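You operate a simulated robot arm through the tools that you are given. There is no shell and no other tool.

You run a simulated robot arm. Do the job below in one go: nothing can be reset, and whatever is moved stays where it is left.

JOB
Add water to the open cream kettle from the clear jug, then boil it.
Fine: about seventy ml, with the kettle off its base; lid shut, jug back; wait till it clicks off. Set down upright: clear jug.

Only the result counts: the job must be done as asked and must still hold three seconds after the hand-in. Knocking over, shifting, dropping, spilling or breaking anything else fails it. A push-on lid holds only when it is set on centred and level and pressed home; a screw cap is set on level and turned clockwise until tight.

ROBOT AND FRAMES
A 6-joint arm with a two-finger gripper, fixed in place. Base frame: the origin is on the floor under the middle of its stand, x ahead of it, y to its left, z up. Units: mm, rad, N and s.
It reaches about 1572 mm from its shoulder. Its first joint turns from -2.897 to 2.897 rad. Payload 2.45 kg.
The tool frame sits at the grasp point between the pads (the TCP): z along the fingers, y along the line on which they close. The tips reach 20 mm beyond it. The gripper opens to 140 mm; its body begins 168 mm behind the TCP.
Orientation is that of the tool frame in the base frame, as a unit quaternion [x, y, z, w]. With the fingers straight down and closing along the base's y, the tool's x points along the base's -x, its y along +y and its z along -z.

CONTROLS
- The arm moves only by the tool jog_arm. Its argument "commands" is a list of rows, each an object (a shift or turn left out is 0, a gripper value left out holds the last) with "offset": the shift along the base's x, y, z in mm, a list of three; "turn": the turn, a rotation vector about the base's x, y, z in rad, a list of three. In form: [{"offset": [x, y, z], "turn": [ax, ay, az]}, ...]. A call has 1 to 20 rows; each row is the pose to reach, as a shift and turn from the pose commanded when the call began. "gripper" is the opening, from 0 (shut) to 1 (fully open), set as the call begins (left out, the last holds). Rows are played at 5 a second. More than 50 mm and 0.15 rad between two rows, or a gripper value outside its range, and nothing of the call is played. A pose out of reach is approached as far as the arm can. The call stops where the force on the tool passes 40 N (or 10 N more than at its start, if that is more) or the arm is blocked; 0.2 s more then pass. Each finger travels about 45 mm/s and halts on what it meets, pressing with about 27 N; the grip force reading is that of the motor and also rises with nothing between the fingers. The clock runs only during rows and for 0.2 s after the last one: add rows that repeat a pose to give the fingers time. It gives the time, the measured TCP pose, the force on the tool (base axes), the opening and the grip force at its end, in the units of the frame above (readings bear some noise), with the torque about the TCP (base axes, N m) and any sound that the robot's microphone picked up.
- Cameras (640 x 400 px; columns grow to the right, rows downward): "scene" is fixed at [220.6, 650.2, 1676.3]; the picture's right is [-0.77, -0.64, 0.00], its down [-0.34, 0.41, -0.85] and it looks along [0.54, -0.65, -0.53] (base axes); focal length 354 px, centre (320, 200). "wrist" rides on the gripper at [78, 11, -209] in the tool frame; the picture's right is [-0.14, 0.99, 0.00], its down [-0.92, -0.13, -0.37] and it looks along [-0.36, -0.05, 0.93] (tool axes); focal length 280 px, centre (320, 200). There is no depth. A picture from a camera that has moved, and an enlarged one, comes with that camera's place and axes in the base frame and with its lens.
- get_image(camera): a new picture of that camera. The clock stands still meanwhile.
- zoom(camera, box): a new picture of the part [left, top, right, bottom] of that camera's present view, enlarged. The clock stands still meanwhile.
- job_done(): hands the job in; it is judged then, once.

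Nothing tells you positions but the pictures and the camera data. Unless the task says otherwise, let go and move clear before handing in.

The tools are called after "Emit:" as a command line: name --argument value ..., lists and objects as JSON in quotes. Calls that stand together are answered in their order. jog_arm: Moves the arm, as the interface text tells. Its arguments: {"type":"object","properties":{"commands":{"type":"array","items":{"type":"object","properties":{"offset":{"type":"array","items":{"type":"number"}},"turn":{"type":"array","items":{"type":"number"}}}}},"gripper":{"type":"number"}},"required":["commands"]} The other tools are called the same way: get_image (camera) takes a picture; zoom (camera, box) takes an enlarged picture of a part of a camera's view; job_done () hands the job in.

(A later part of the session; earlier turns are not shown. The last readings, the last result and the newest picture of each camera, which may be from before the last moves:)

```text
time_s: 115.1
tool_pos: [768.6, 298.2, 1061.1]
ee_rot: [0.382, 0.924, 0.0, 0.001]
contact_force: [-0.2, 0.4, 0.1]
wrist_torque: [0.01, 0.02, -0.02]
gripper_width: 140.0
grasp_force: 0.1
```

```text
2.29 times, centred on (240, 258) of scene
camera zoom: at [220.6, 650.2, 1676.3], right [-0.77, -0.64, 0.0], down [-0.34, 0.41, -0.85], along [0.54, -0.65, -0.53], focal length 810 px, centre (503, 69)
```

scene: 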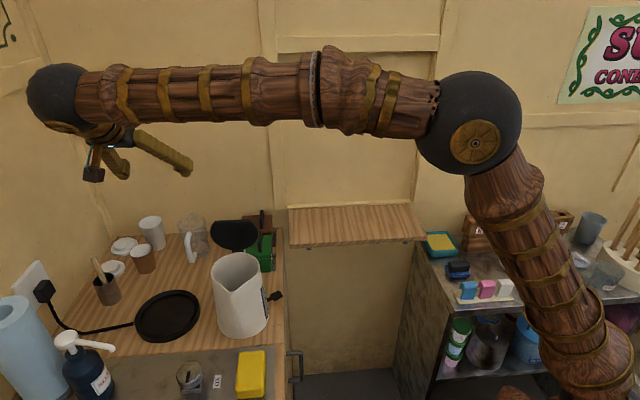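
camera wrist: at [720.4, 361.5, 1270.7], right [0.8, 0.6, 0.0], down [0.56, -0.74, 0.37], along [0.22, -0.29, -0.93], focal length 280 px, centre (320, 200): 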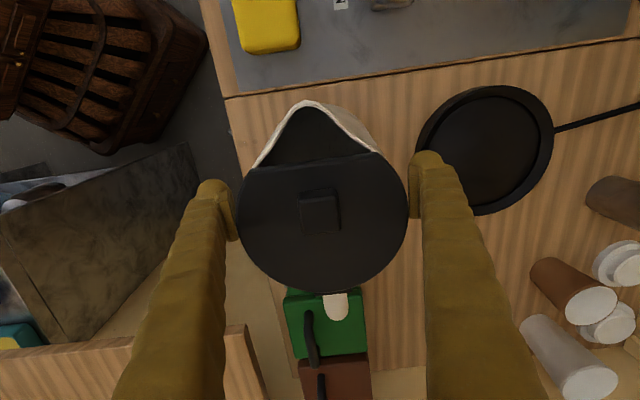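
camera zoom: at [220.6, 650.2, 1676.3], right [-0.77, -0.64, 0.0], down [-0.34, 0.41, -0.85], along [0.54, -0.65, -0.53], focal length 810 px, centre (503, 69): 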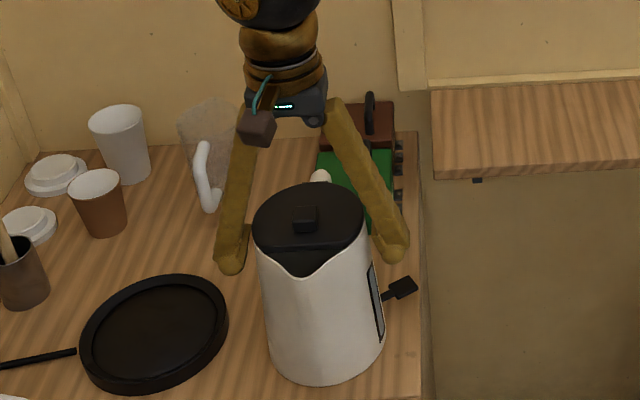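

Both fingers are beside the body with no contact. I'll close on the kettle.

Emit:
jog_arm --commands '[{"offset": [0, 0, 0]}, {"offset": [0, 0, 0]}, {"offset": [0, 0, 0]}, {"offset": [0, 0, 0]}, {"offset": [0, 0, 0]}]' --gripper 0.6

Emit:
get_image --camera "wrist"

Emit:
zoom --camera "scene" --box '[170, 170, 310, 345]'

```text
time_s: 116.3
tool_pos: [767.2, 299.0, 1061.4]
ee_rot: [0.383, 0.924, 0.001, 0.001]
contact_force: [1.1, -0.3, 5.9]
wrist_torque: [-0.01, 0.02, -0.04]
gripper_width: 127.7
grasp_force: 27.3
```

```text
taken
camera wrist: at [720.4, 361.5, 1270.8], right [0.8, 0.6, 0.0], down [0.56, -0.74, 0.37], along [0.22, -0.29, -0.93], focal length 280 px, centre (320, 200)
```

wrist: 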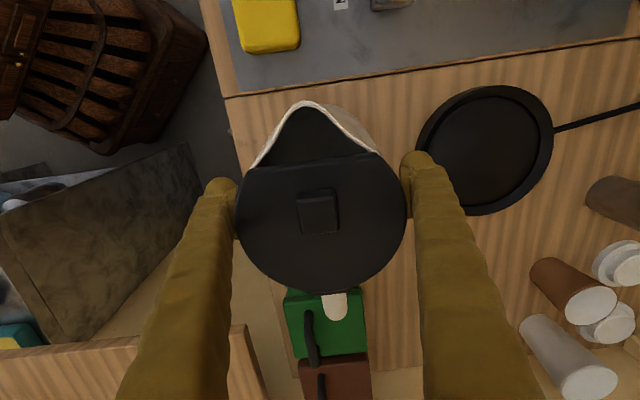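

```text
2.29 times, centred on (240, 258) of scene
camera zoom: at [220.6, 650.2, 1676.3], right [-0.77, -0.64, 0.0], down [-0.34, 0.41, -0.85], along [0.54, -0.65, -0.53], focal length 810 px, centre (503, 69)
```

zoom: 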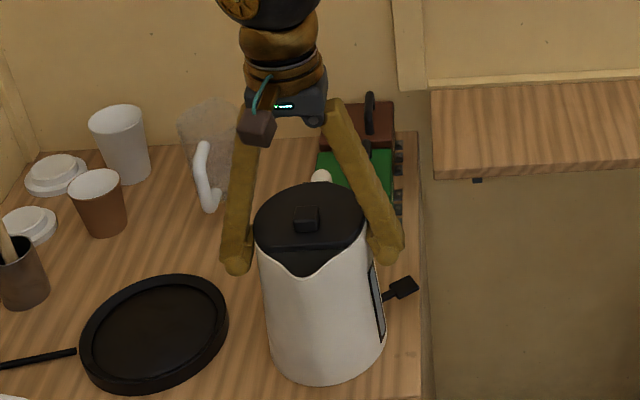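

The grip closed at 127.7 mm with full force. I'll lift gently by 15 mm and check that the kettle comes up level.

Emit:
jog_arm --commands '[{"offset": [0, 0, 2]}, {"offset": [0, 0, 5]}, {"offset": [0, 0, 9]}, {"offset": [0, 0, 13]}, {"offset": [0, 0, 15]}, {"offset": [0, 0, 15]}]'

Emit:
get_image --camera "wrist"

Emit:
zoom --camera "scene" --box '[170, 170, 310, 345]'

```text
time_s: 117.7
tool_pos: [766.6, 300.0, 1076.6]
ee_rot: [0.382, 0.924, 0.0, 0.001]
contact_force: [-0.2, 0.4, -6.0]
wrist_torque: [0.03, 0.02, 0.0]
gripper_width: 127.3
grasp_force: 27.3
```

```text
taken
camera wrist: at [720.4, 362.8, 1285.6], right [0.8, 0.6, 0.0], down [0.56, -0.74, 0.37], along [0.22, -0.29, -0.93], focal length 280 px, centre (320, 200)
```

wrist: 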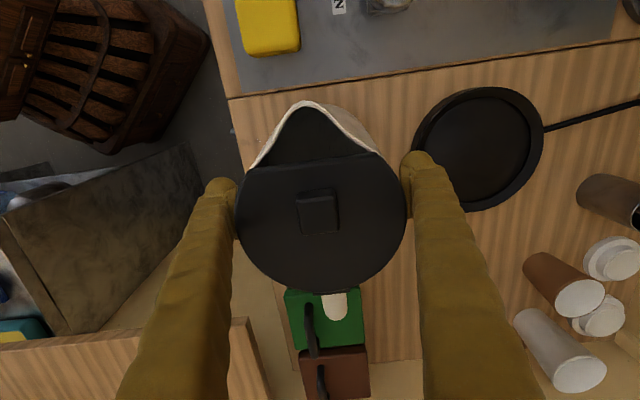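

```text
2.29 times, centred on (240, 258) of scene
camera zoom: at [220.6, 650.2, 1676.3], right [-0.77, -0.64, 0.0], down [-0.34, 0.41, -0.85], along [0.54, -0.65, -0.53], focal length 810 px, centre (503, 69)
```

zoom: 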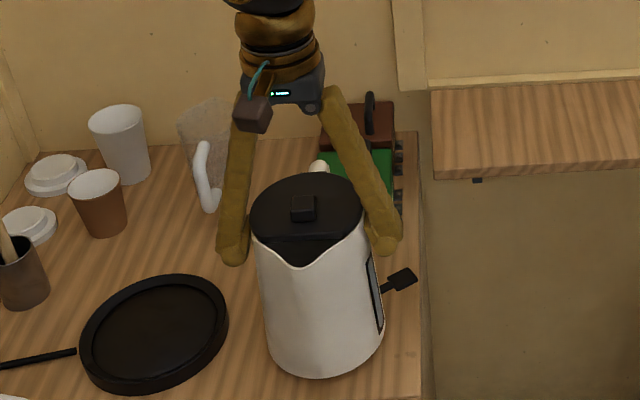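

The kettle lifts level with no slip (about 6 N). I'll raise it and carry it across to hover just above the base.

Emit:
jog_arm --commands '[{"offset": [0, 0, 10]}, {"offset": [0, 0, 25]}, {"offset": [0, 0, 40]}, {"offset": [0, 0, 50]}, {"offset": [12, 9, 50]}, {"offset": [32, 25, 50]}, {"offset": [54, 42, 50]}, {"offset": [76, 59, 50]}, {"offset": [98, 76, 50]}, {"offset": [120, 93, 50]}, {"offset": [140, 109, 50]}, {"offset": [150, 117, 50]}, {"offset": [153, 120.5, 50]}, {"offset": [153, 120.5, 50]}, {"offset": [153, 120.5, 40]}, {"offset": [153, 120.5, 30]}, {"offset": [153, 120.5, 25]}, {"offset": [153, 120.5, 25]}]'

Emit:
get_image --camera "wrist"

Emit:
zoom --camera "scene" --box '[90, 200, 260, 355]'

```text
time_s: 121.5
tool_pos: [922.4, 421.6, 1101.0]
ee_rot: [0.382, 0.924, 0.002, 0.0]
contact_force: [-0.6, 0.5, -5.9]
wrist_torque: [0.05, -0.03, 0.02]
gripper_width: 127.3
grasp_force: 26.6
```

```text
taken
camera wrist: at [874.2, 483.6, 1311.0], right [0.8, 0.6, 0.0], down [0.56, -0.74, 0.37], along [0.22, -0.29, -0.93], focal length 280 px, centre (320, 200)
```

wrist: 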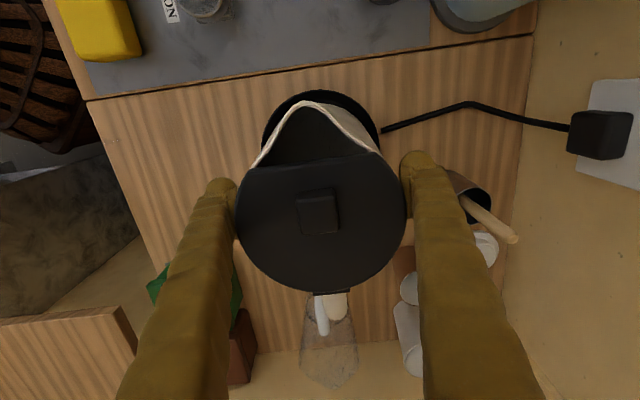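

```text
2.58 times, centred on (175, 278) of scene
camera zoom: at [220.6, 650.2, 1676.3], right [-0.77, -0.64, 0.0], down [-0.34, 0.41, -0.85], along [0.54, -0.65, -0.53], focal length 914 px, centre (694, 0)
```

zoom: 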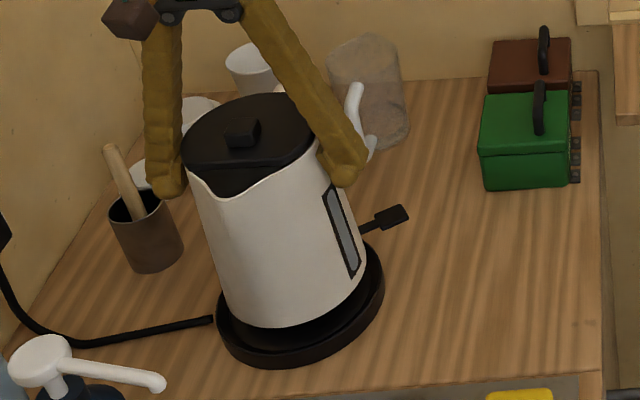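

The kettle is hovering about 20 mm over the base. I'll zoom in on the lower edge to judge the centring.

Emit:
zoom --camera "scene" --box '[135, 275, 205, 345]'

Emit:
zoom --camera "wrist" --box '[220, 70, 420, 220]'

```text
5.71 times, centred on (170, 310) of scene
camera zoom: at [220.6, 650.2, 1676.3], right [-0.77, -0.64, 0.0], down [-0.34, 0.41, -0.85], along [0.54, -0.65, -0.53], focal length 2024 px, centre (1177, -429)
```

zoom: 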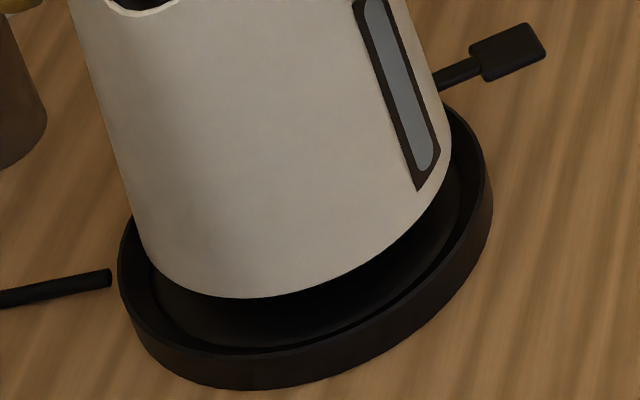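

```text
2.67 times, centred on (320, 145) of wrist
camera zoom: at [874.2, 483.6, 1311.0], right [0.8, 0.6, 0.0], down [0.56, -0.74, 0.37], along [0.22, -0.29, -0.93], focal length 748 px, centre (320, 347)
```

zoom: 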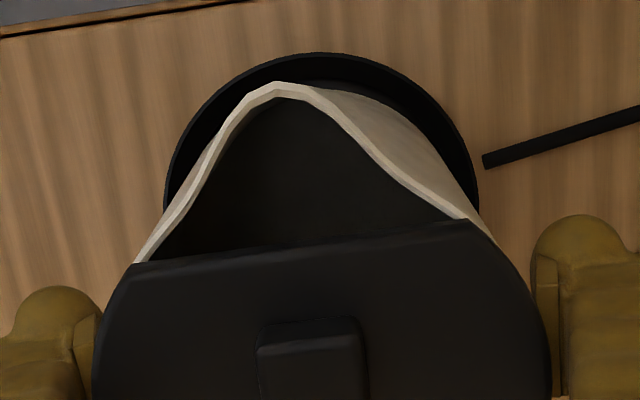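

The wrist view puts the base centre and the hand axis within about 1 mm of each other. I'll lower slowly in small steps and feel for the seat.

Emit:
jog_arm --commands '[{"offset": [0.2, 0.2, -3]}, {"offset": [0.4, 0.4, -7]}, {"offset": [0.5, 0.5, -11]}, {"offset": [0.5, 0.5, -14]}, {"offset": [0.5, 0.5, -14]}]'

Emit:
zoom --camera "scene" --box '[135, 275, 205, 345]'

Emit:
zoom --camera "wrist" --box '[220, 70, 420, 220]'

```text
time_s: 122.7
tool_pos: [921.2, 421.5, 1087.8]
ee_rot: [0.382, 0.924, 0.001, 0.0]
contact_force: [-0.6, 0.1, -5.1]
wrist_torque: [0.05, 0.03, 0.03]
gripper_width: 127.5
grasp_force: 27.3
```

```text
5.71 times, centred on (170, 310) of scene
camera zoom: at [220.6, 650.2, 1676.3], right [-0.77, -0.64, 0.0], down [-0.34, 0.41, -0.85], along [0.54, -0.65, -0.53], focal length 2024 px, centre (1177, -429)
```

zoom: 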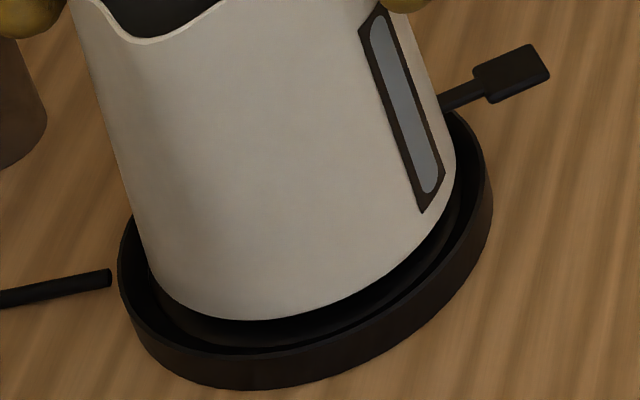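

```text
2.67 times, centred on (320, 145) of wrist
camera zoom: at [874.4, 484.2, 1297.2], right [0.8, 0.6, 0.0], down [0.56, -0.74, 0.37], along [0.22, -0.29, -0.93], focal length 748 px, centre (320, 347)
```

zoom: 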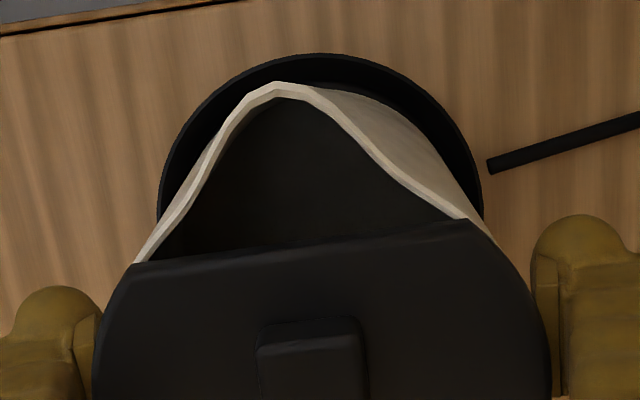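

The kettle's lower edge is entering the base ring. I'll keep lowering in 2–3 mm steps while watching the force.

Emit:
jog_arm --commands '[{"offset": [0, 0, -2]}, {"offset": [0, 0, -4]}, {"offset": [0, 0, -5]}]'

Emit:
jog_arm --commands '[{"offset": [0, 0, -1.5]}, {"offset": [0, 0, -3]}]'

Emit:
zoom --camera "scene" --box '[135, 275, 205, 345]'

```text
time_s: 123.5
tool_pos: [921.8, 421.4, 1081.7]
ee_rot: [0.382, 0.924, 0.002, 0.0]
contact_force: [0.2, 0.5, -5.3]
wrist_torque: [0.0, 0.0, 0.02]
gripper_width: 127.4
grasp_force: 27.3
```

```text
time_s: 124.1
tool_pos: [921.8, 421.2, 1080.3]
ee_rot: [0.382, 0.924, 0.001, 0.0]
contact_force: [0.6, 0.5, -5.6]
wrist_torque: [0.0, 0.01, 0.0]
gripper_width: 127.4
grasp_force: 26.8
```

```text
5.71 times, centred on (170, 310) of scene
camera zoom: at [220.6, 650.2, 1676.3], right [-0.77, -0.64, 0.0], down [-0.34, 0.41, -0.85], along [0.54, -0.65, -0.53], focal length 2024 px, centre (1177, -429)
```

zoom: 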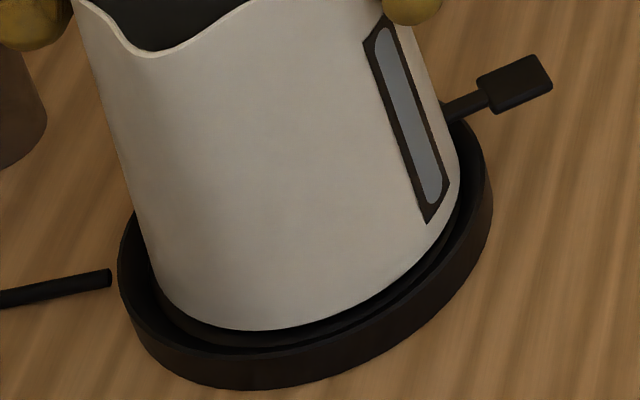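

The gaps around the kettle inside the ring look even. I'll continue down until it seats.

Emit:
jog_arm --commands '[{"offset": [0, 0, -1.5]}, {"offset": [0, 0, -3]}]'

Emit:
jog_arm --commands '[{"offset": [0, 0, -1]}, {"offset": [0, 0, -2]}]'

Emit:
jog_arm --commands '[{"offset": [0, 0, -1]}, {"offset": [0, 0, -2]}]'

Emit:
zoom --camera "scene" --box '[135, 275, 205, 345]'

```text
time_s: 124.7
tool_pos: [922.4, 419.9, 1079.4]
ee_rot: [0.382, 0.924, 0.002, 0.001]
contact_force: [0.2, 7.1, 17.5]
wrist_torque: [-0.41, -0.13, 0.08]
gripper_width: 127.3
grasp_force: 27.1
```

```text
time_s: 125.3
tool_pos: [921.4, 420.0, 1075.3]
ee_rot: [0.382, 0.924, 0.002, 0.0]
contact_force: [1.0, 10.4, 26.3]
wrist_torque: [-0.15, -0.08, 0.06]
gripper_width: 128.1
grasp_force: 27.3
```

```text
time_s: 125.9
tool_pos: [922.0, 419.7, 1072.3]
ee_rot: [0.381, 0.924, 0.002, 0.001]
contact_force: [3.0, 8.5, 26.1]
wrist_torque: [-0.06, -0.04, 0.12]
gripper_width: 128.1
grasp_force: 27.2
```

```text
5.71 times, centred on (170, 310) of scene
camera zoom: at [220.6, 650.2, 1676.3], right [-0.77, -0.64, 0.0], down [-0.34, 0.41, -0.85], along [0.54, -0.65, -0.53], focal length 2024 px, centre (1177, -429)
```

zoom: 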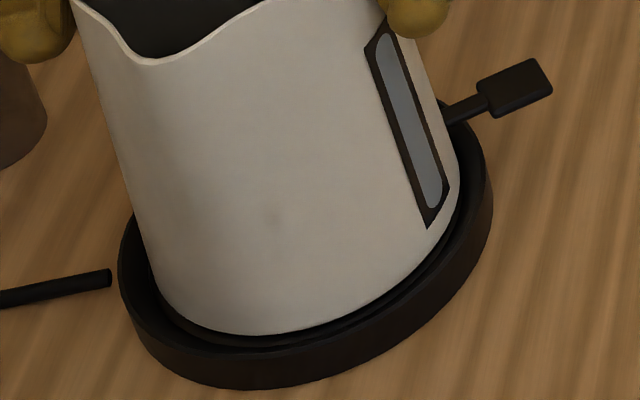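

Contact built up at z 1079–1072 with some sideways force, and the grip slid slightly down the body. I'll look closely before going further.

Emit:
zoom --camera "scene" --box '[135, 305, 185, 345]'

Emit:
zoom --camera "scene" --box '[175, 275, 225, 325]'

Emit:
zoom --camera "wrist" --box '[220, 70, 420, 220]'

Emit:
zoom --camera "scene" --box '[90, 200, 260, 355]'

```text
10.00 times, centred on (160, 325) of scene
camera zoom: at [220.6, 650.2, 1676.3], right [-0.77, -0.64, 0.0], down [-0.34, 0.41, -0.85], along [0.54, -0.65, -0.53], focal length 3543 px, centre (1920, -1050)
```

zoom: 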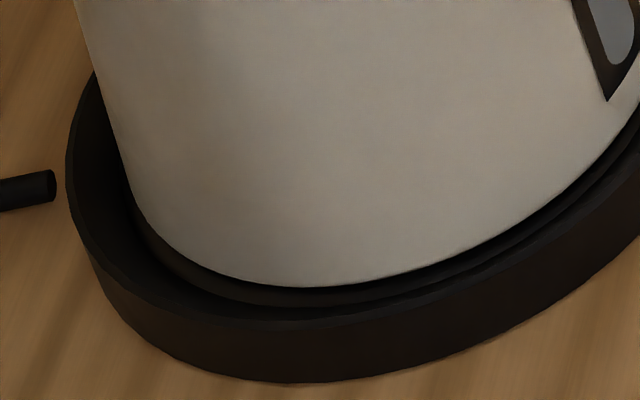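

```text
8.00 times, centred on (200, 300) of scene
camera zoom: at [220.6, 650.2, 1676.3], right [-0.77, -0.64, 0.0], down [-0.34, 0.41, -0.85], along [0.54, -0.65, -0.53], focal length 2834 px, centre (1280, -600)
```

zoom: 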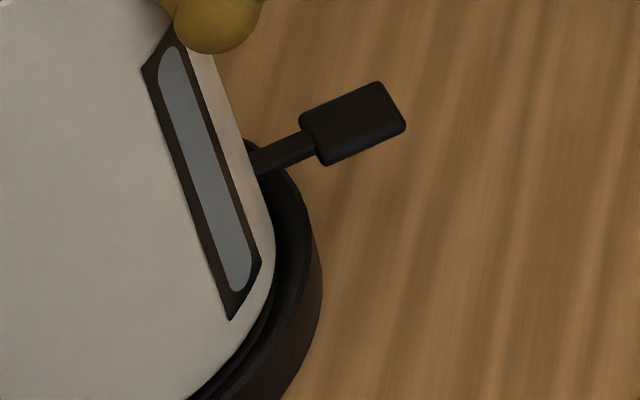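

```text
2.67 times, centred on (320, 145) of wrist
camera zoom: at [874.5, 483.3, 1282.2], right [0.8, 0.6, 0.0], down [0.56, -0.74, 0.37], along [0.22, -0.29, -0.93], focal length 748 px, centre (320, 347)
```

zoom: 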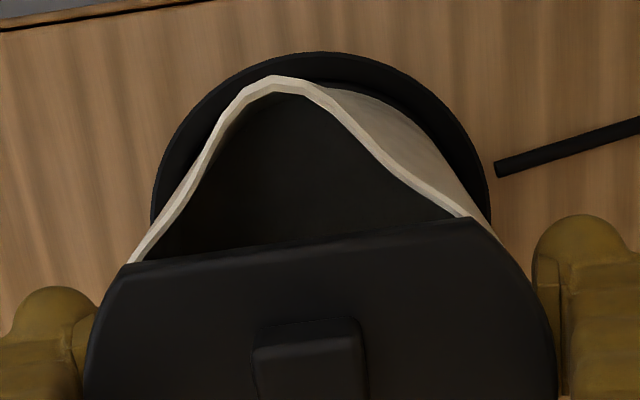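

```text
2.58 times, centred on (175, 278) of scene
camera zoom: at [220.6, 650.2, 1676.3], right [-0.77, -0.64, 0.0], down [-0.34, 0.41, -0.85], along [0.54, -0.65, -0.53], focal length 914 px, centre (694, 0)
```

zoom: 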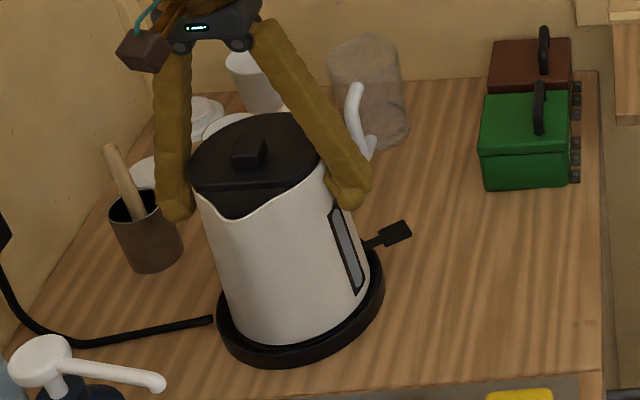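

The kettle is at ring height with about 1 mm of play, and the ring is pushing the hand toward +y. I'll follow that push by about a millimetre to let it slip into the recess.

Emit:
jog_arm --commands '[{"offset": [0.2, 0.6, 0]}, {"offset": [0.4, 1.2, 0]}, {"offset": [0.4, 1.2, 0]}]'

Emit:
zoom --camera "scene" --box '[135, 275, 205, 345]'

```text
time_s: 126.7
tool_pos: [923.0, 420.1, 1072.0]
ee_rot: [0.381, 0.924, 0.001, 0.0]
contact_force: [0.8, -3.2, 20.5]
wrist_torque: [-0.21, 0.33, 0.05]
gripper_width: 128.3
grasp_force: 26.7
```

```text
5.71 times, centred on (170, 310) of scene
camera zoom: at [220.6, 650.2, 1676.3], right [-0.77, -0.64, 0.0], down [-0.34, 0.41, -0.85], along [0.54, -0.65, -0.53], focal length 2024 px, centre (1177, -429)
```

zoom: 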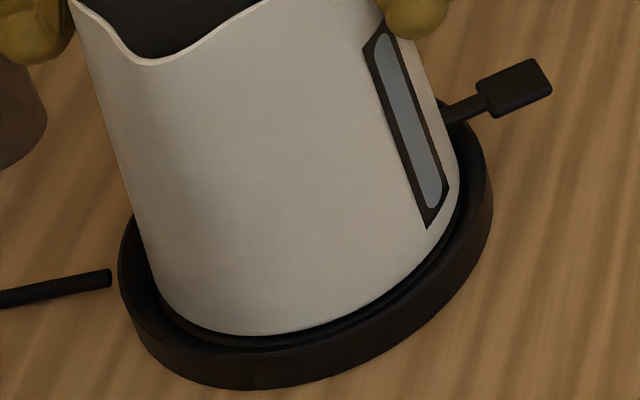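

The sideways force has gone, so the kettle is held in place by the base. I'll ease the downward push and then release it gently.

Emit:
jog_arm --commands '[{"offset": [-0.1, -0.3, 1]}, {"offset": [-0.1, -0.3, 2]}, {"offset": [-0.1, -0.3, 2]}]'

Emit:
jog_arm --commands '[{"offset": [0, 0, 0]}, {"offset": [0, 0, 0]}, {"offset": [0, 0, 0]}]' --gripper 1.0

Emit:
zoom --camera "scene" --box '[135, 275, 205, 345]'

Emit:
zoom --camera "scene" --box '[90, 200, 260, 355]'

Emit:
get_image --camera "wrist"

```text
time_s: 127.5
tool_pos: [922.0, 420.9, 1074.1]
ee_rot: [0.381, 0.925, 0.001, -0.001]
contact_force: [0.4, 0.3, -4.7]
wrist_torque: [0.01, 0.01, -0.04]
gripper_width: 128.3
grasp_force: 26.7
```

```text
time_s: 128.3
tool_pos: [921.2, 421.2, 1074.6]
ee_rot: [0.382, 0.924, 0.0, 0.0]
contact_force: [-1.0, 0.0, -0.1]
wrist_torque: [-0.01, 0.02, 0.01]
gripper_width: 140.0
grasp_force: 0.1
```

```text
5.71 times, centred on (170, 310) of scene
camera zoom: at [220.6, 650.2, 1676.3], right [-0.77, -0.64, 0.0], down [-0.34, 0.41, -0.85], along [0.54, -0.65, -0.53], focal length 2024 px, centre (1177, -429)
```

zoom: 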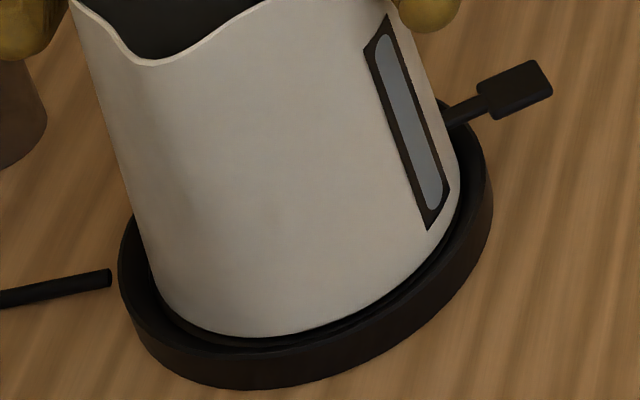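

```text
2.58 times, centred on (175, 278) of scene
camera zoom: at [220.6, 650.2, 1676.3], right [-0.77, -0.64, 0.0], down [-0.34, 0.41, -0.85], along [0.54, -0.65, -0.53], focal length 914 px, centre (694, 0)
```

zoom: 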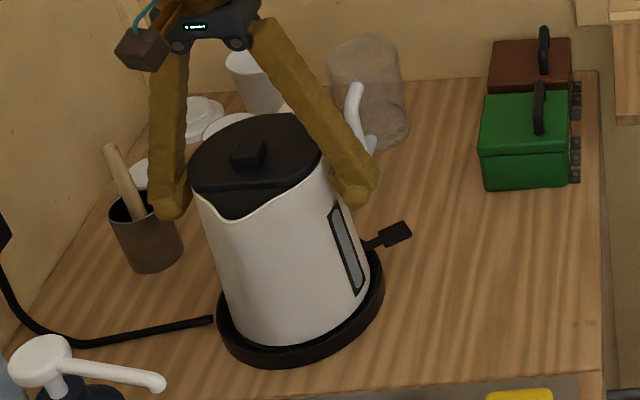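

```text
taken
camera wrist: at [874.3, 484.0, 1283.5], right [0.8, 0.6, 0.0], down [0.56, -0.74, 0.37], along [0.22, -0.29, -0.93], focal length 280 px, centre (320, 200)
```

wrist: 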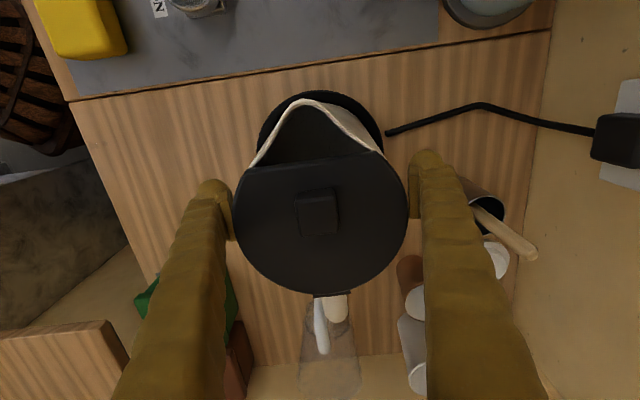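

The kettle settled down a little more on release and looks seated. I'll raise the hand straight up and view everything from above.

Emit:
jog_arm --commands '[{"offset": [0, 0, 10]}, {"offset": [0, 0, 25]}, {"offset": [0, 0, 50]}, {"offset": [0, 0, 90]}, {"offset": [0, 0, 130]}, {"offset": [0, 0, 170]}, {"offset": [0, 0, 200]}, {"offset": [0, 0, 200]}]'

Emit:
get_image --camera "wrist"

Emit:
zoom --camera "wrist" --box '[220, 90, 420, 260]'

Emit:
zoom --camera "scene" --box '[120, 220, 230, 345]'

```text
time_s: 130.1
tool_pos: [922.2, 421.0, 1274.1]
ee_rot: [0.382, 0.924, 0.001, 0.0]
contact_force: [-0.9, -0.5, 0.6]
wrist_torque: [-0.01, -0.01, -0.01]
gripper_width: 140.0
grasp_force: 0.0
```

```text
taken
camera wrist: at [874.9, 484.7, 1484.0], right [0.8, 0.6, 0.0], down [0.56, -0.74, 0.37], along [0.22, -0.29, -0.93], focal length 280 px, centre (320, 200)
```

wrist: 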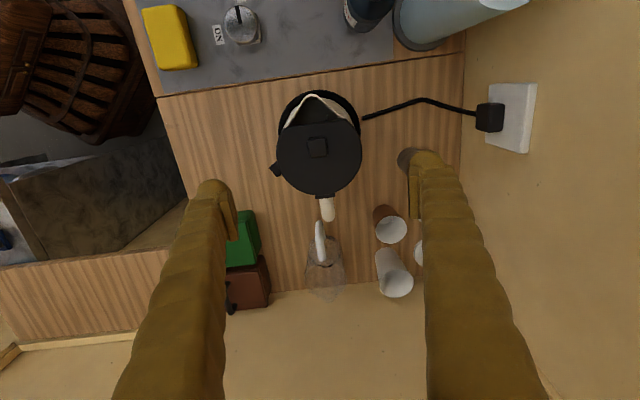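

```text
2.35 times, centred on (320, 175) of wrist
camera zoom: at [874.9, 484.7, 1484.0], right [0.8, 0.6, 0.0], down [0.56, -0.74, 0.37], along [0.22, -0.29, -0.93], focal length 660 px, centre (320, 259)
```

zoom: 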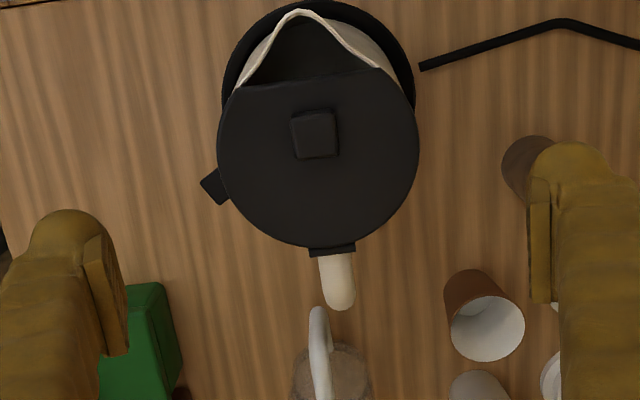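

```text
3.20 times, centred on (175, 282) of scene
camera zoom: at [220.6, 650.2, 1676.3], right [-0.77, -0.64, 0.0], down [-0.34, 0.41, -0.85], along [0.54, -0.65, -0.53], focal length 1134 px, centre (784, -64)
```

zoom: 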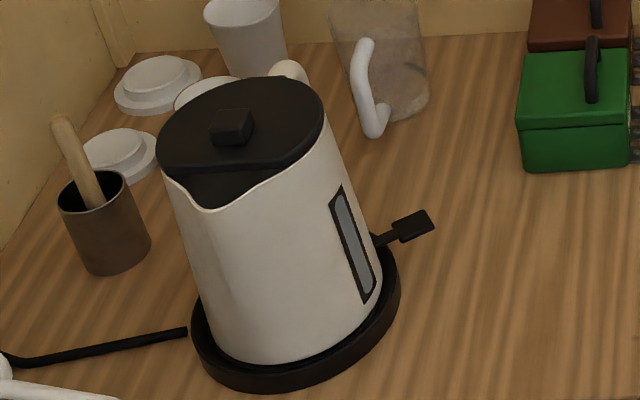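

The kettle sits level on its base with the lid shut. Its switch paddle sticks out low on the near side, around (893, 327). I'll move over it, yaw +90° and close the fingers, which also gives a good view of the switch.

Emit:
jog_arm --commands '[{"offset": [-2, -7, 0], "turn": [0, 0, 0.12]}, {"offset": [-5, -15, 0], "turn": [0, 0, 0.24]}, {"offset": [-8, -23, 0], "turn": [0, 0, 0.36]}, {"offset": [-11, -31, 0], "turn": [0, 0, 0.48]}, {"offset": [-14, -39, 0], "turn": [0, 0, 0.6]}, {"offset": [-17, -47, 0], "turn": [0, 0, 0.72]}, {"offset": [-20, -55, 0], "turn": [0, 0, 0.84]}, {"offset": [-23, -63, 0], "turn": [0, 0, 0.96]}, {"offset": [-25, -71, 0], "turn": [0, 0, 1.08]}, {"offset": [-27, -79, 0], "turn": [0, 0, 1.2]}, {"offset": [-28, -87, 0], "turn": [0, 0, 1.32]}, {"offset": [-29, -92, 0], "turn": [0, 0, 1.44]}, {"offset": [-29, -94, 0], "turn": [0, 0, 1.571]}, {"offset": [-29, -94, 0], "turn": [0, 0, 1.571]}]' --gripper 0.6

Emit:
get_image --camera "wrist"

Emit:
zoom --camera "wrist" --box '[230, 90, 410, 220]'

Emit:
get_image --camera "scene"

```text
time_s: 133.1
tool_pos: [893.8, 326.8, 1274.0]
ee_rot: [-0.384, 0.923, 0.001, -0.001]
contact_force: [0.3, 0.5, 0.0]
wrist_torque: [0.0, 0.0, -0.03]
gripper_width: 83.9
grasp_force: 0.1
```

```text
taken
camera wrist: at [831.7, 280.5, 1483.4], right [-0.61, 0.8, 0.0], down [0.74, 0.56, 0.37], along [0.29, 0.22, -0.93], focal length 280 px, centre (320, 200)
```

wrist: 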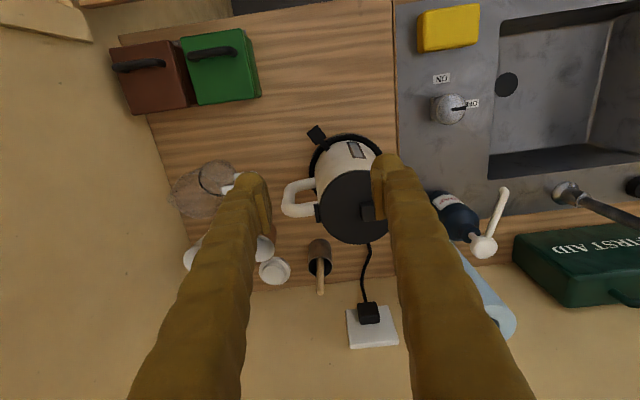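

```text
3.08 times, centred on (320, 155) of wrist
camera zoom: at [831.7, 280.5, 1483.4], right [-0.61, 0.8, 0.0], down [0.74, 0.56, 0.37], along [0.29, 0.22, -0.93], focal length 863 px, centre (320, 338)
```

zoom: 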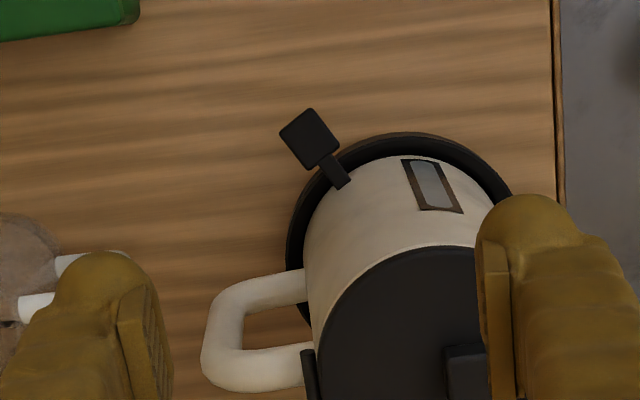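

```text
taken
```

scene: 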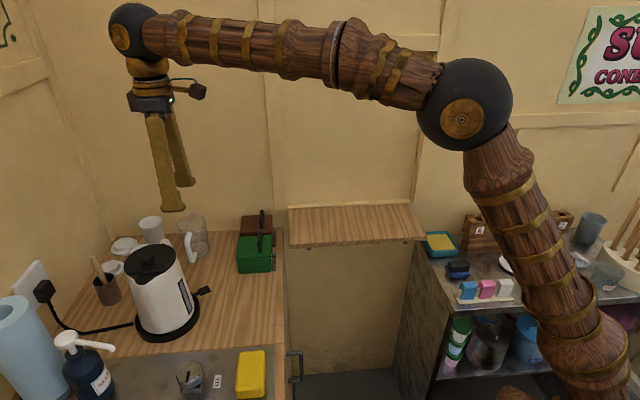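

I can see the paddle clearly, at about (898, 324) and z about 952. It is off the base edge, so I must press lightly to avoid tipping the kettle. I'll close the fingers, offset so that one fingertip lies over the paddle, and descend.

Emit:
jog_arm --commands '[{"offset": [4, -5, -20]}, {"offset": [8, -10, -50]}, {"offset": [12, -16, -85]}, {"offset": [12, -16, -120]}, {"offset": [12, -16, -155]}, {"offset": [12, -16, -185]}, {"offset": [12, -16, -205]}, {"offset": [12, -16, -210]}, {"offset": [12, -16, -210]}]' --gripper 0

Emit:
get_image --camera "wrist"

Emit:
zoom --camera "scene" --box '[130, 200, 260, 345]'

```text
time_s: 135.1
tool_pos: [907.1, 311.3, 1064.2]
ee_rot: [-0.384, 0.923, 0.001, 0.0]
contact_force: [-0.1, -0.3, -0.7]
wrist_torque: [-0.01, -0.03, 0.01]
gripper_width: 0.0
grasp_force: 26.6
```

```text
taken
camera wrist: at [843.9, 264.1, 1274.0], right [-0.6, 0.8, 0.0], down [0.74, 0.56, 0.37], along [0.29, 0.22, -0.93], focal length 280 px, centre (320, 200)
```

wrist: 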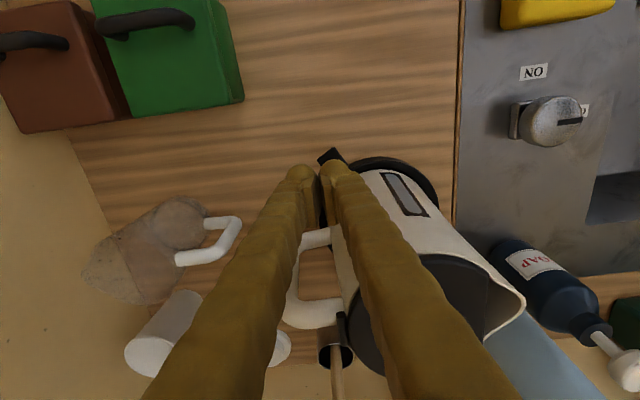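

```text
2.76 times, centred on (195, 272) of scene
camera zoom: at [220.6, 650.2, 1676.3], right [-0.77, -0.64, 0.0], down [-0.34, 0.41, -0.85], along [0.54, -0.65, -0.53], focal length 977 px, centre (665, 0)
```

zoom: 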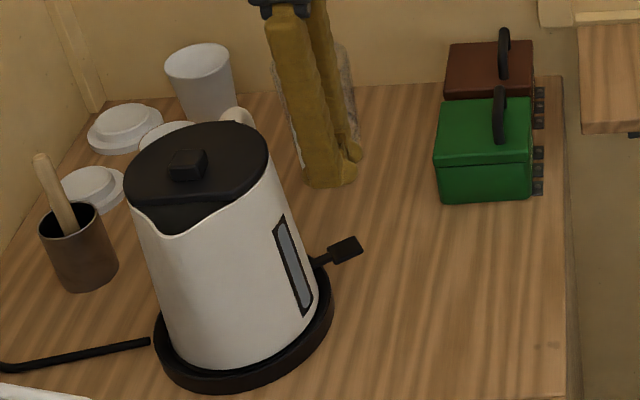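

The fingertips are near the paddle. I'll zoom in to get the exact alignment.

Emit:
zoom --camera "wrist" --box '[280, 130, 380, 200]'

Emit:
zoom --camera "scene" --box '[180, 240, 220, 300]'

```text
5.71 times, centred on (330, 165) of wrist
camera zoom: at [843.9, 264.1, 1274.0], right [-0.6, 0.8, 0.0], down [0.74, 0.56, 0.37], along [0.29, 0.22, -0.93], focal length 1602 px, centre (263, 400)
```

zoom: 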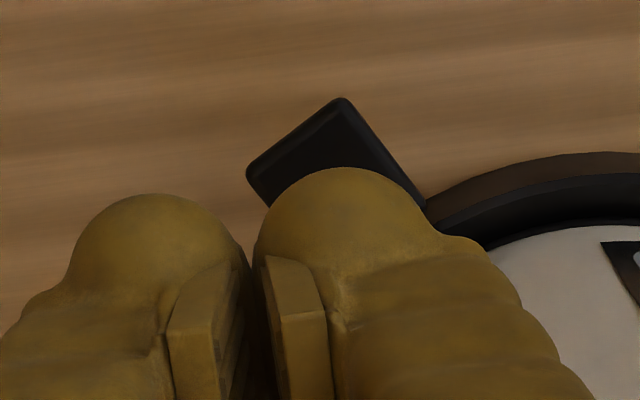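

```text
6.67 times, centred on (200, 270) of scene
camera zoom: at [220.6, 650.2, 1676.3], right [-0.77, -0.64, 0.0], down [-0.34, 0.41, -0.85], along [0.54, -0.65, -0.53], focal length 2362 px, centre (1120, -267)
```

zoom: 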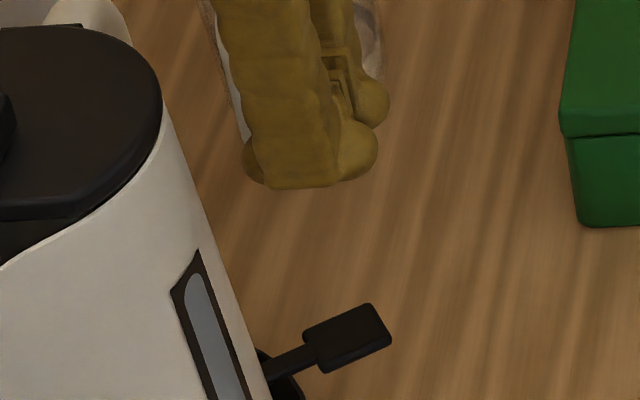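

One fingertip is right over the paddle's centre and clear of the body. I'll descend to just above it.

Emit:
jog_arm --commands '[{"offset": [0, 0, -20]}, {"offset": [0, 0, -40]}, {"offset": [0, 0, -58]}, {"offset": [0, 0, -68]}, {"offset": [0, 0, -74]}, {"offset": [0, 0, -74]}]'

Emit:
zoom --camera "scene" --box '[170, 240, 230, 320]'

Emit:
zoom --camera "wrist" --box '[270, 120, 390, 210]'

```text
time_s: 136.5
tool_pos: [905.7, 310.1, 989.6]
ee_rot: [-0.383, 0.924, 0.001, -0.001]
contact_force: [0.0, -0.5, 0.5]
wrist_torque: [-0.01, 0.0, 0.02]
gripper_width: 0.0
grasp_force: 26.8
```

```text
5.00 times, centred on (200, 280) of scene
camera zoom: at [220.6, 650.2, 1676.3], right [-0.77, -0.64, 0.0], down [-0.34, 0.41, -0.85], along [0.54, -0.65, -0.53], focal length 1771 px, centre (920, -200)
```

zoom: 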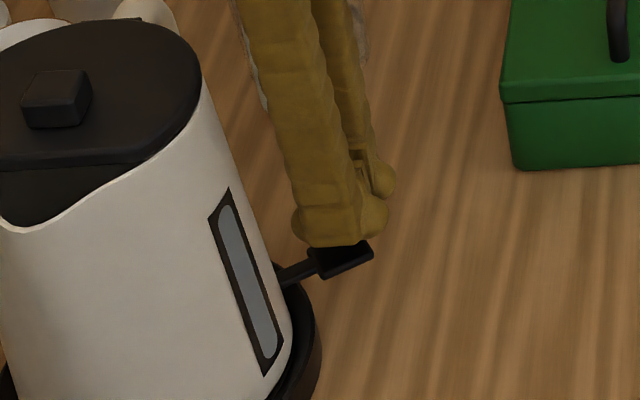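

```text
4.44 times, centred on (330, 165) of wrist
camera zoom: at [843.7, 263.1, 1199.1], right [-0.6, 0.8, 0.0], down [0.74, 0.56, 0.37], along [0.29, 0.22, -0.93], focal length 1246 px, centre (276, 356)
```

zoom: 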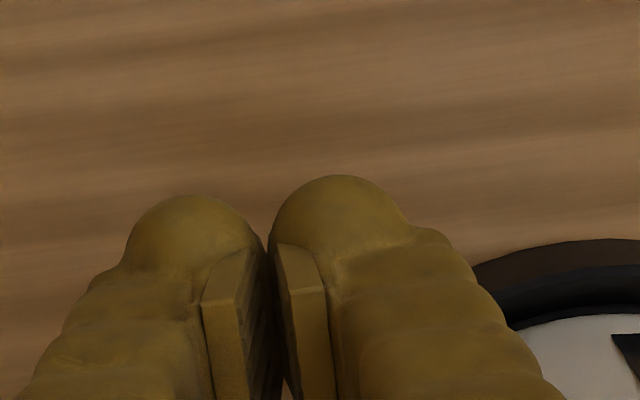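

The fingertip is just above the paddle. I'll go down in small steps, watching the force and listening.

Emit:
jog_arm --commands '[{"offset": [0, 0, -2]}, {"offset": [0, 0, -4]}]'

Emit:
jog_arm --commands '[{"offset": [0, 0, -1]}, {"offset": [0, 0, -2]}]'

Emit:
jog_arm --commands '[{"offset": [0, 0, -1]}, {"offset": [0, 0, -2]}]'

Emit:
zoom --camera "scene" --box '[170, 240, 230, 320]'

```text
time_s: 137.1
tool_pos: [905.6, 311.5, 986.8]
ee_rot: [-0.384, 0.923, 0.0, -0.001]
contact_force: [0.8, -1.0, 0.0]
wrist_torque: [0.02, 0.0, 0.03]
gripper_width: 0.1
grasp_force: 26.9
```

```text
time_s: 137.7
tool_pos: [905.2, 311.3, 985.0]
ee_rot: [-0.383, 0.924, 0.001, -0.001]
contact_force: [-0.6, 0.5, -0.2]
wrist_torque: [0.0, -0.01, 0.01]
gripper_width: 0.0
grasp_force: 27.0
```

```text
time_s: 138.3
tool_pos: [904.8, 311.5, 982.4]
ee_rot: [-0.383, 0.924, 0.0, -0.002]
contact_force: [0.0, 0.4, -0.3]
wrist_torque: [0.0, -0.01, 0.03]
gripper_width: 0.0
grasp_force: 27.3
```

```text
5.00 times, centred on (200, 280) of scene
camera zoom: at [220.6, 650.2, 1676.3], right [-0.77, -0.64, 0.0], down [-0.34, 0.41, -0.85], along [0.54, -0.65, -0.53], focal length 1771 px, centre (920, -200)
```

zoom: 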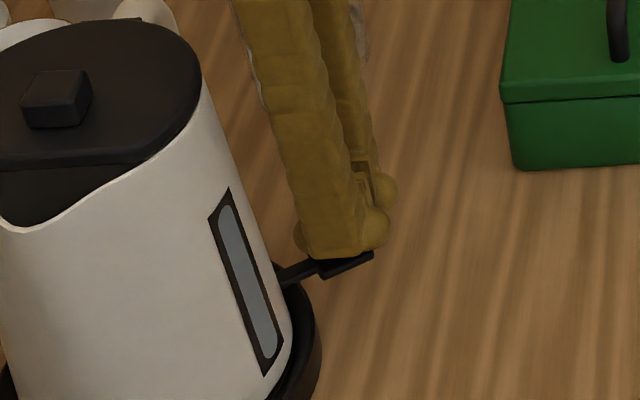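

Emit:
jog_arm --commands '[{"offset": [0, 0, -1]}, {"offset": [0, 0, -2]}]'

Emit:
jog_arm --commands '[{"offset": [0, 0, -1]}, {"offset": [0, 0, -2]}]'

Emit:
zoom --camera "scene" --box '[170, 240, 230, 320]'

```text
time_s: 138.9
tool_pos: [904.4, 311.3, 980.9]
ee_rot: [-0.384, 0.923, 0.001, -0.001]
contact_force: [-0.1, 0.3, 0.7]
wrist_torque: [-0.01, -0.01, 0.0]
gripper_width: 0.0
grasp_force: 26.9
```

```text
time_s: 139.5
tool_pos: [903.9, 312.0, 978.0]
ee_rot: [-0.383, 0.924, 0.0, 0.0]
contact_force: [0.6, 0.7, 0.4]
wrist_torque: [0.0, 0.0, -0.01]
gripper_width: 0.1
grasp_force: 26.8
```

```text
5.00 times, centred on (200, 280) of scene
camera zoom: at [220.6, 650.2, 1676.3], right [-0.77, -0.64, 0.0], down [-0.34, 0.41, -0.85], along [0.54, -0.65, -0.53], focal length 1771 px, centre (920, -200)
```

zoom: 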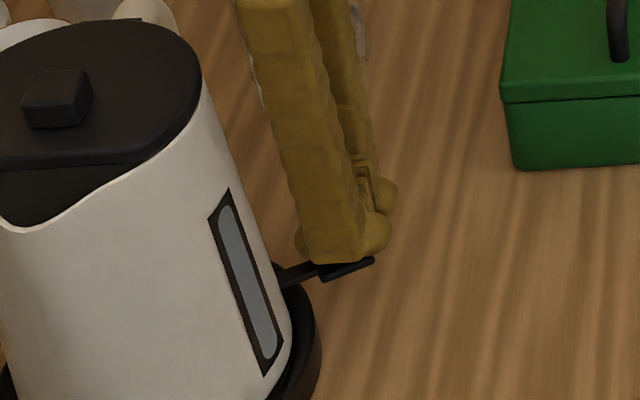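

The paddle seems to be going down easily under the fingertip. I'll continue in 2 mm steps until it clicks or resists.

Emit:
jog_arm --commands '[{"offset": [0, 0, -1]}, {"offset": [0, 0, -2]}]'

Emit:
jog_arm --commands '[{"offset": [0, 0, -1]}, {"offset": [0, 0, -2]}]'

Emit:
zoom --camera "scene" --box '[170, 240, 230, 320]'

```text
time_s: 140.1
tool_pos: [904.7, 311.5, 975.2]
ee_rot: [-0.384, 0.923, 0.0, -0.001]
contact_force: [0.0, 0.4, -1.0]
wrist_torque: [0.02, 0.0, 0.01]
gripper_width: 0.0
grasp_force: 26.8
```

```text
time_s: 140.7
tool_pos: [904.0, 312.3, 974.0]
ee_rot: [-0.384, 0.923, 0.001, -0.001]
contact_force: [0.2, -0.8, -1.0]
wrist_torque: [0.0, 0.02, 0.0]
gripper_width: 0.1
grasp_force: 27.1
```

```text
5.00 times, centred on (200, 280) of scene
camera zoom: at [220.6, 650.2, 1676.3], right [-0.77, -0.64, 0.0], down [-0.34, 0.41, -0.85], along [0.54, -0.65, -0.53], focal length 1771 px, centre (920, -200)
```

zoom: 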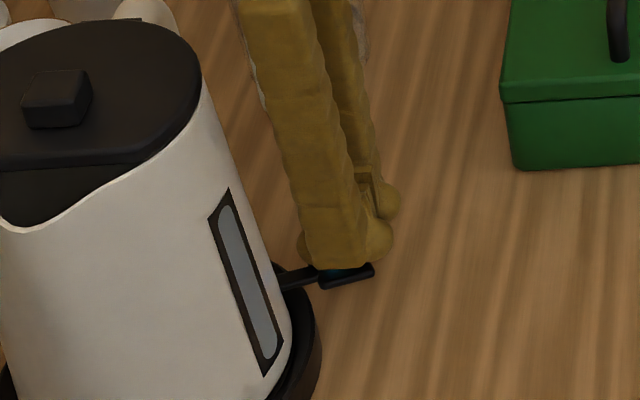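

A teal tint has appeared on the paddle, perhaps an indicator light. I'll zoom in.

Emit:
zoom --camera "scene" --box '[185, 275, 215, 300]'

Emit:
get_image --camera "scene"

```text
16.00 times, centred on (200, 288) of scene
camera zoom: at [220.6, 650.2, 1676.3], right [-0.77, -0.64, 0.0], down [-0.34, 0.41, -0.85], along [0.54, -0.65, -0.53], focal length 5668 px, centre (2240, -1200)
```

zoom: 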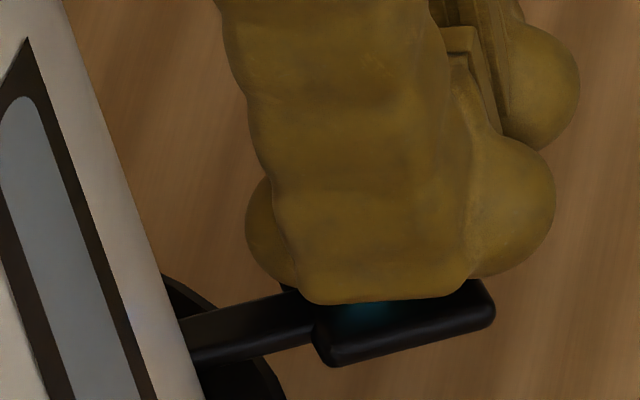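

```text
taken
```

scene: 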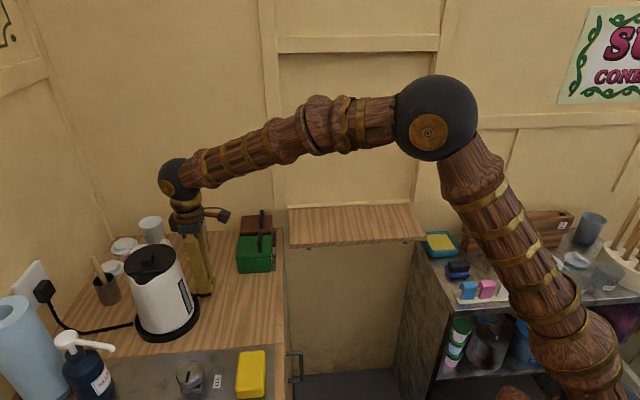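

A blue light is lit on the paddle, so the switch looks on. I'll lift off and check that it stays latched.

Emit:
jog_arm --commands '[{"offset": [0, 0, 3]}, {"offset": [0, 0, 10]}, {"offset": [0, 0, 25]}, {"offset": [0, 0, 45]}]'

Emit:
zoom --camera "scene" --box '[170, 240, 230, 320]'

```text
time_s: 141.7
tool_pos: [905.3, 311.6, 1020.2]
ee_rot: [-0.384, 0.924, 0.001, -0.001]
contact_force: [1.0, -0.1, -0.3]
wrist_torque: [0.0, 0.03, 0.01]
gripper_width: 0.0
grasp_force: 26.7
```

```text
5.00 times, centred on (200, 280) of scene
camera zoom: at [220.6, 650.2, 1676.3], right [-0.77, -0.64, 0.0], down [-0.34, 0.41, -0.85], along [0.54, -0.65, -0.53], focal length 1771 px, centre (920, -200)
```

zoom: 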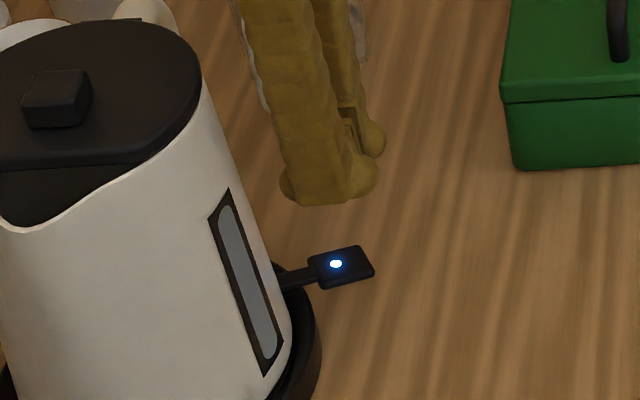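

The blue light is on and the switch stays down, so the kettle is heating. I'll withdraw the hand well clear and wait for the click.

Emit:
jog_arm --commands '[{"offset": [0, 0, 40]}, {"offset": [-5, -10, 80]}, {"offset": [-20, -20, 120]}, {"offset": [-45, -35, 160]}, {"offset": [-75, -50, 200]}, {"offset": [-110, -65, 240]}, {"offset": [-145, -80, 270]}, {"offset": [-180, -95, 300]}, {"offset": [-215, -110, 320]}, {"offset": [-250, -125, 330]}, {"offset": [-250, -125, 330]}]'

Emit:
jog_arm --commands '[{"offset": [0, 0, 0]}, {"offset": [0, 0, 0]}, {"offset": [0, 0, 0]}, {"offset": [0, 0, 0]}, {"offset": [0, 0, 0]}, {"offset": [0, 0, 0]}, {"offset": [0, 0, 0]}, {"offset": [0, 0, 0]}, {"offset": [0, 0, 0]}, {"offset": [0, 0, 0]}, {"offset": [0, 0, 0]}, {"offset": [0, 0, 0]}, {"offset": [0, 0, 0]}, {"offset": [0, 0, 0]}, {"offset": [0, 0, 0]}, {"offset": [0, 0, 0]}, {"offset": [0, 0, 0]}, {"offset": [0, 0, 0]}, {"offset": [0, 0, 0]}, {"offset": [0, 0, 0]}]'

Emit:
zoom --camera "scene" --box '[80, 200, 260, 345]'

```text
refused: row 5 steps farther than a row can; nothing moved
```

```text
time_s: 145.9
tool_pos: [905.2, 310.8, 1021.0]
ee_rot: [-0.384, 0.923, 0.001, -0.001]
contact_force: [0.0, 0.5, 0.1]
wrist_torque: [-0.02, 0.01, 0.0]
gripper_width: 0.2
grasp_force: 27.2
```

```text
2.76 times, centred on (170, 272) of scene
camera zoom: at [220.6, 650.2, 1676.3], right [-0.77, -0.64, 0.0], down [-0.34, 0.41, -0.85], along [0.54, -0.65, -0.53], focal length 977 px, centre (734, 0)
```

zoom: 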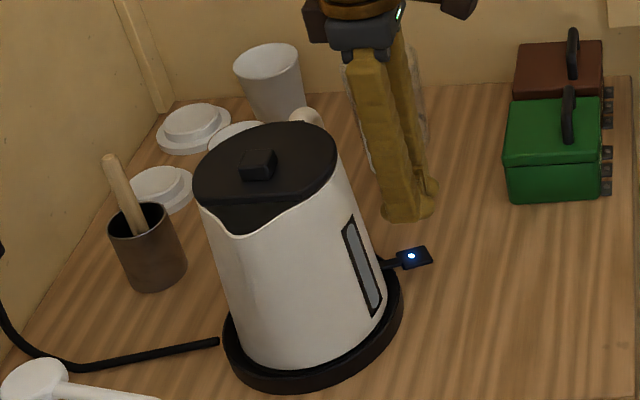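

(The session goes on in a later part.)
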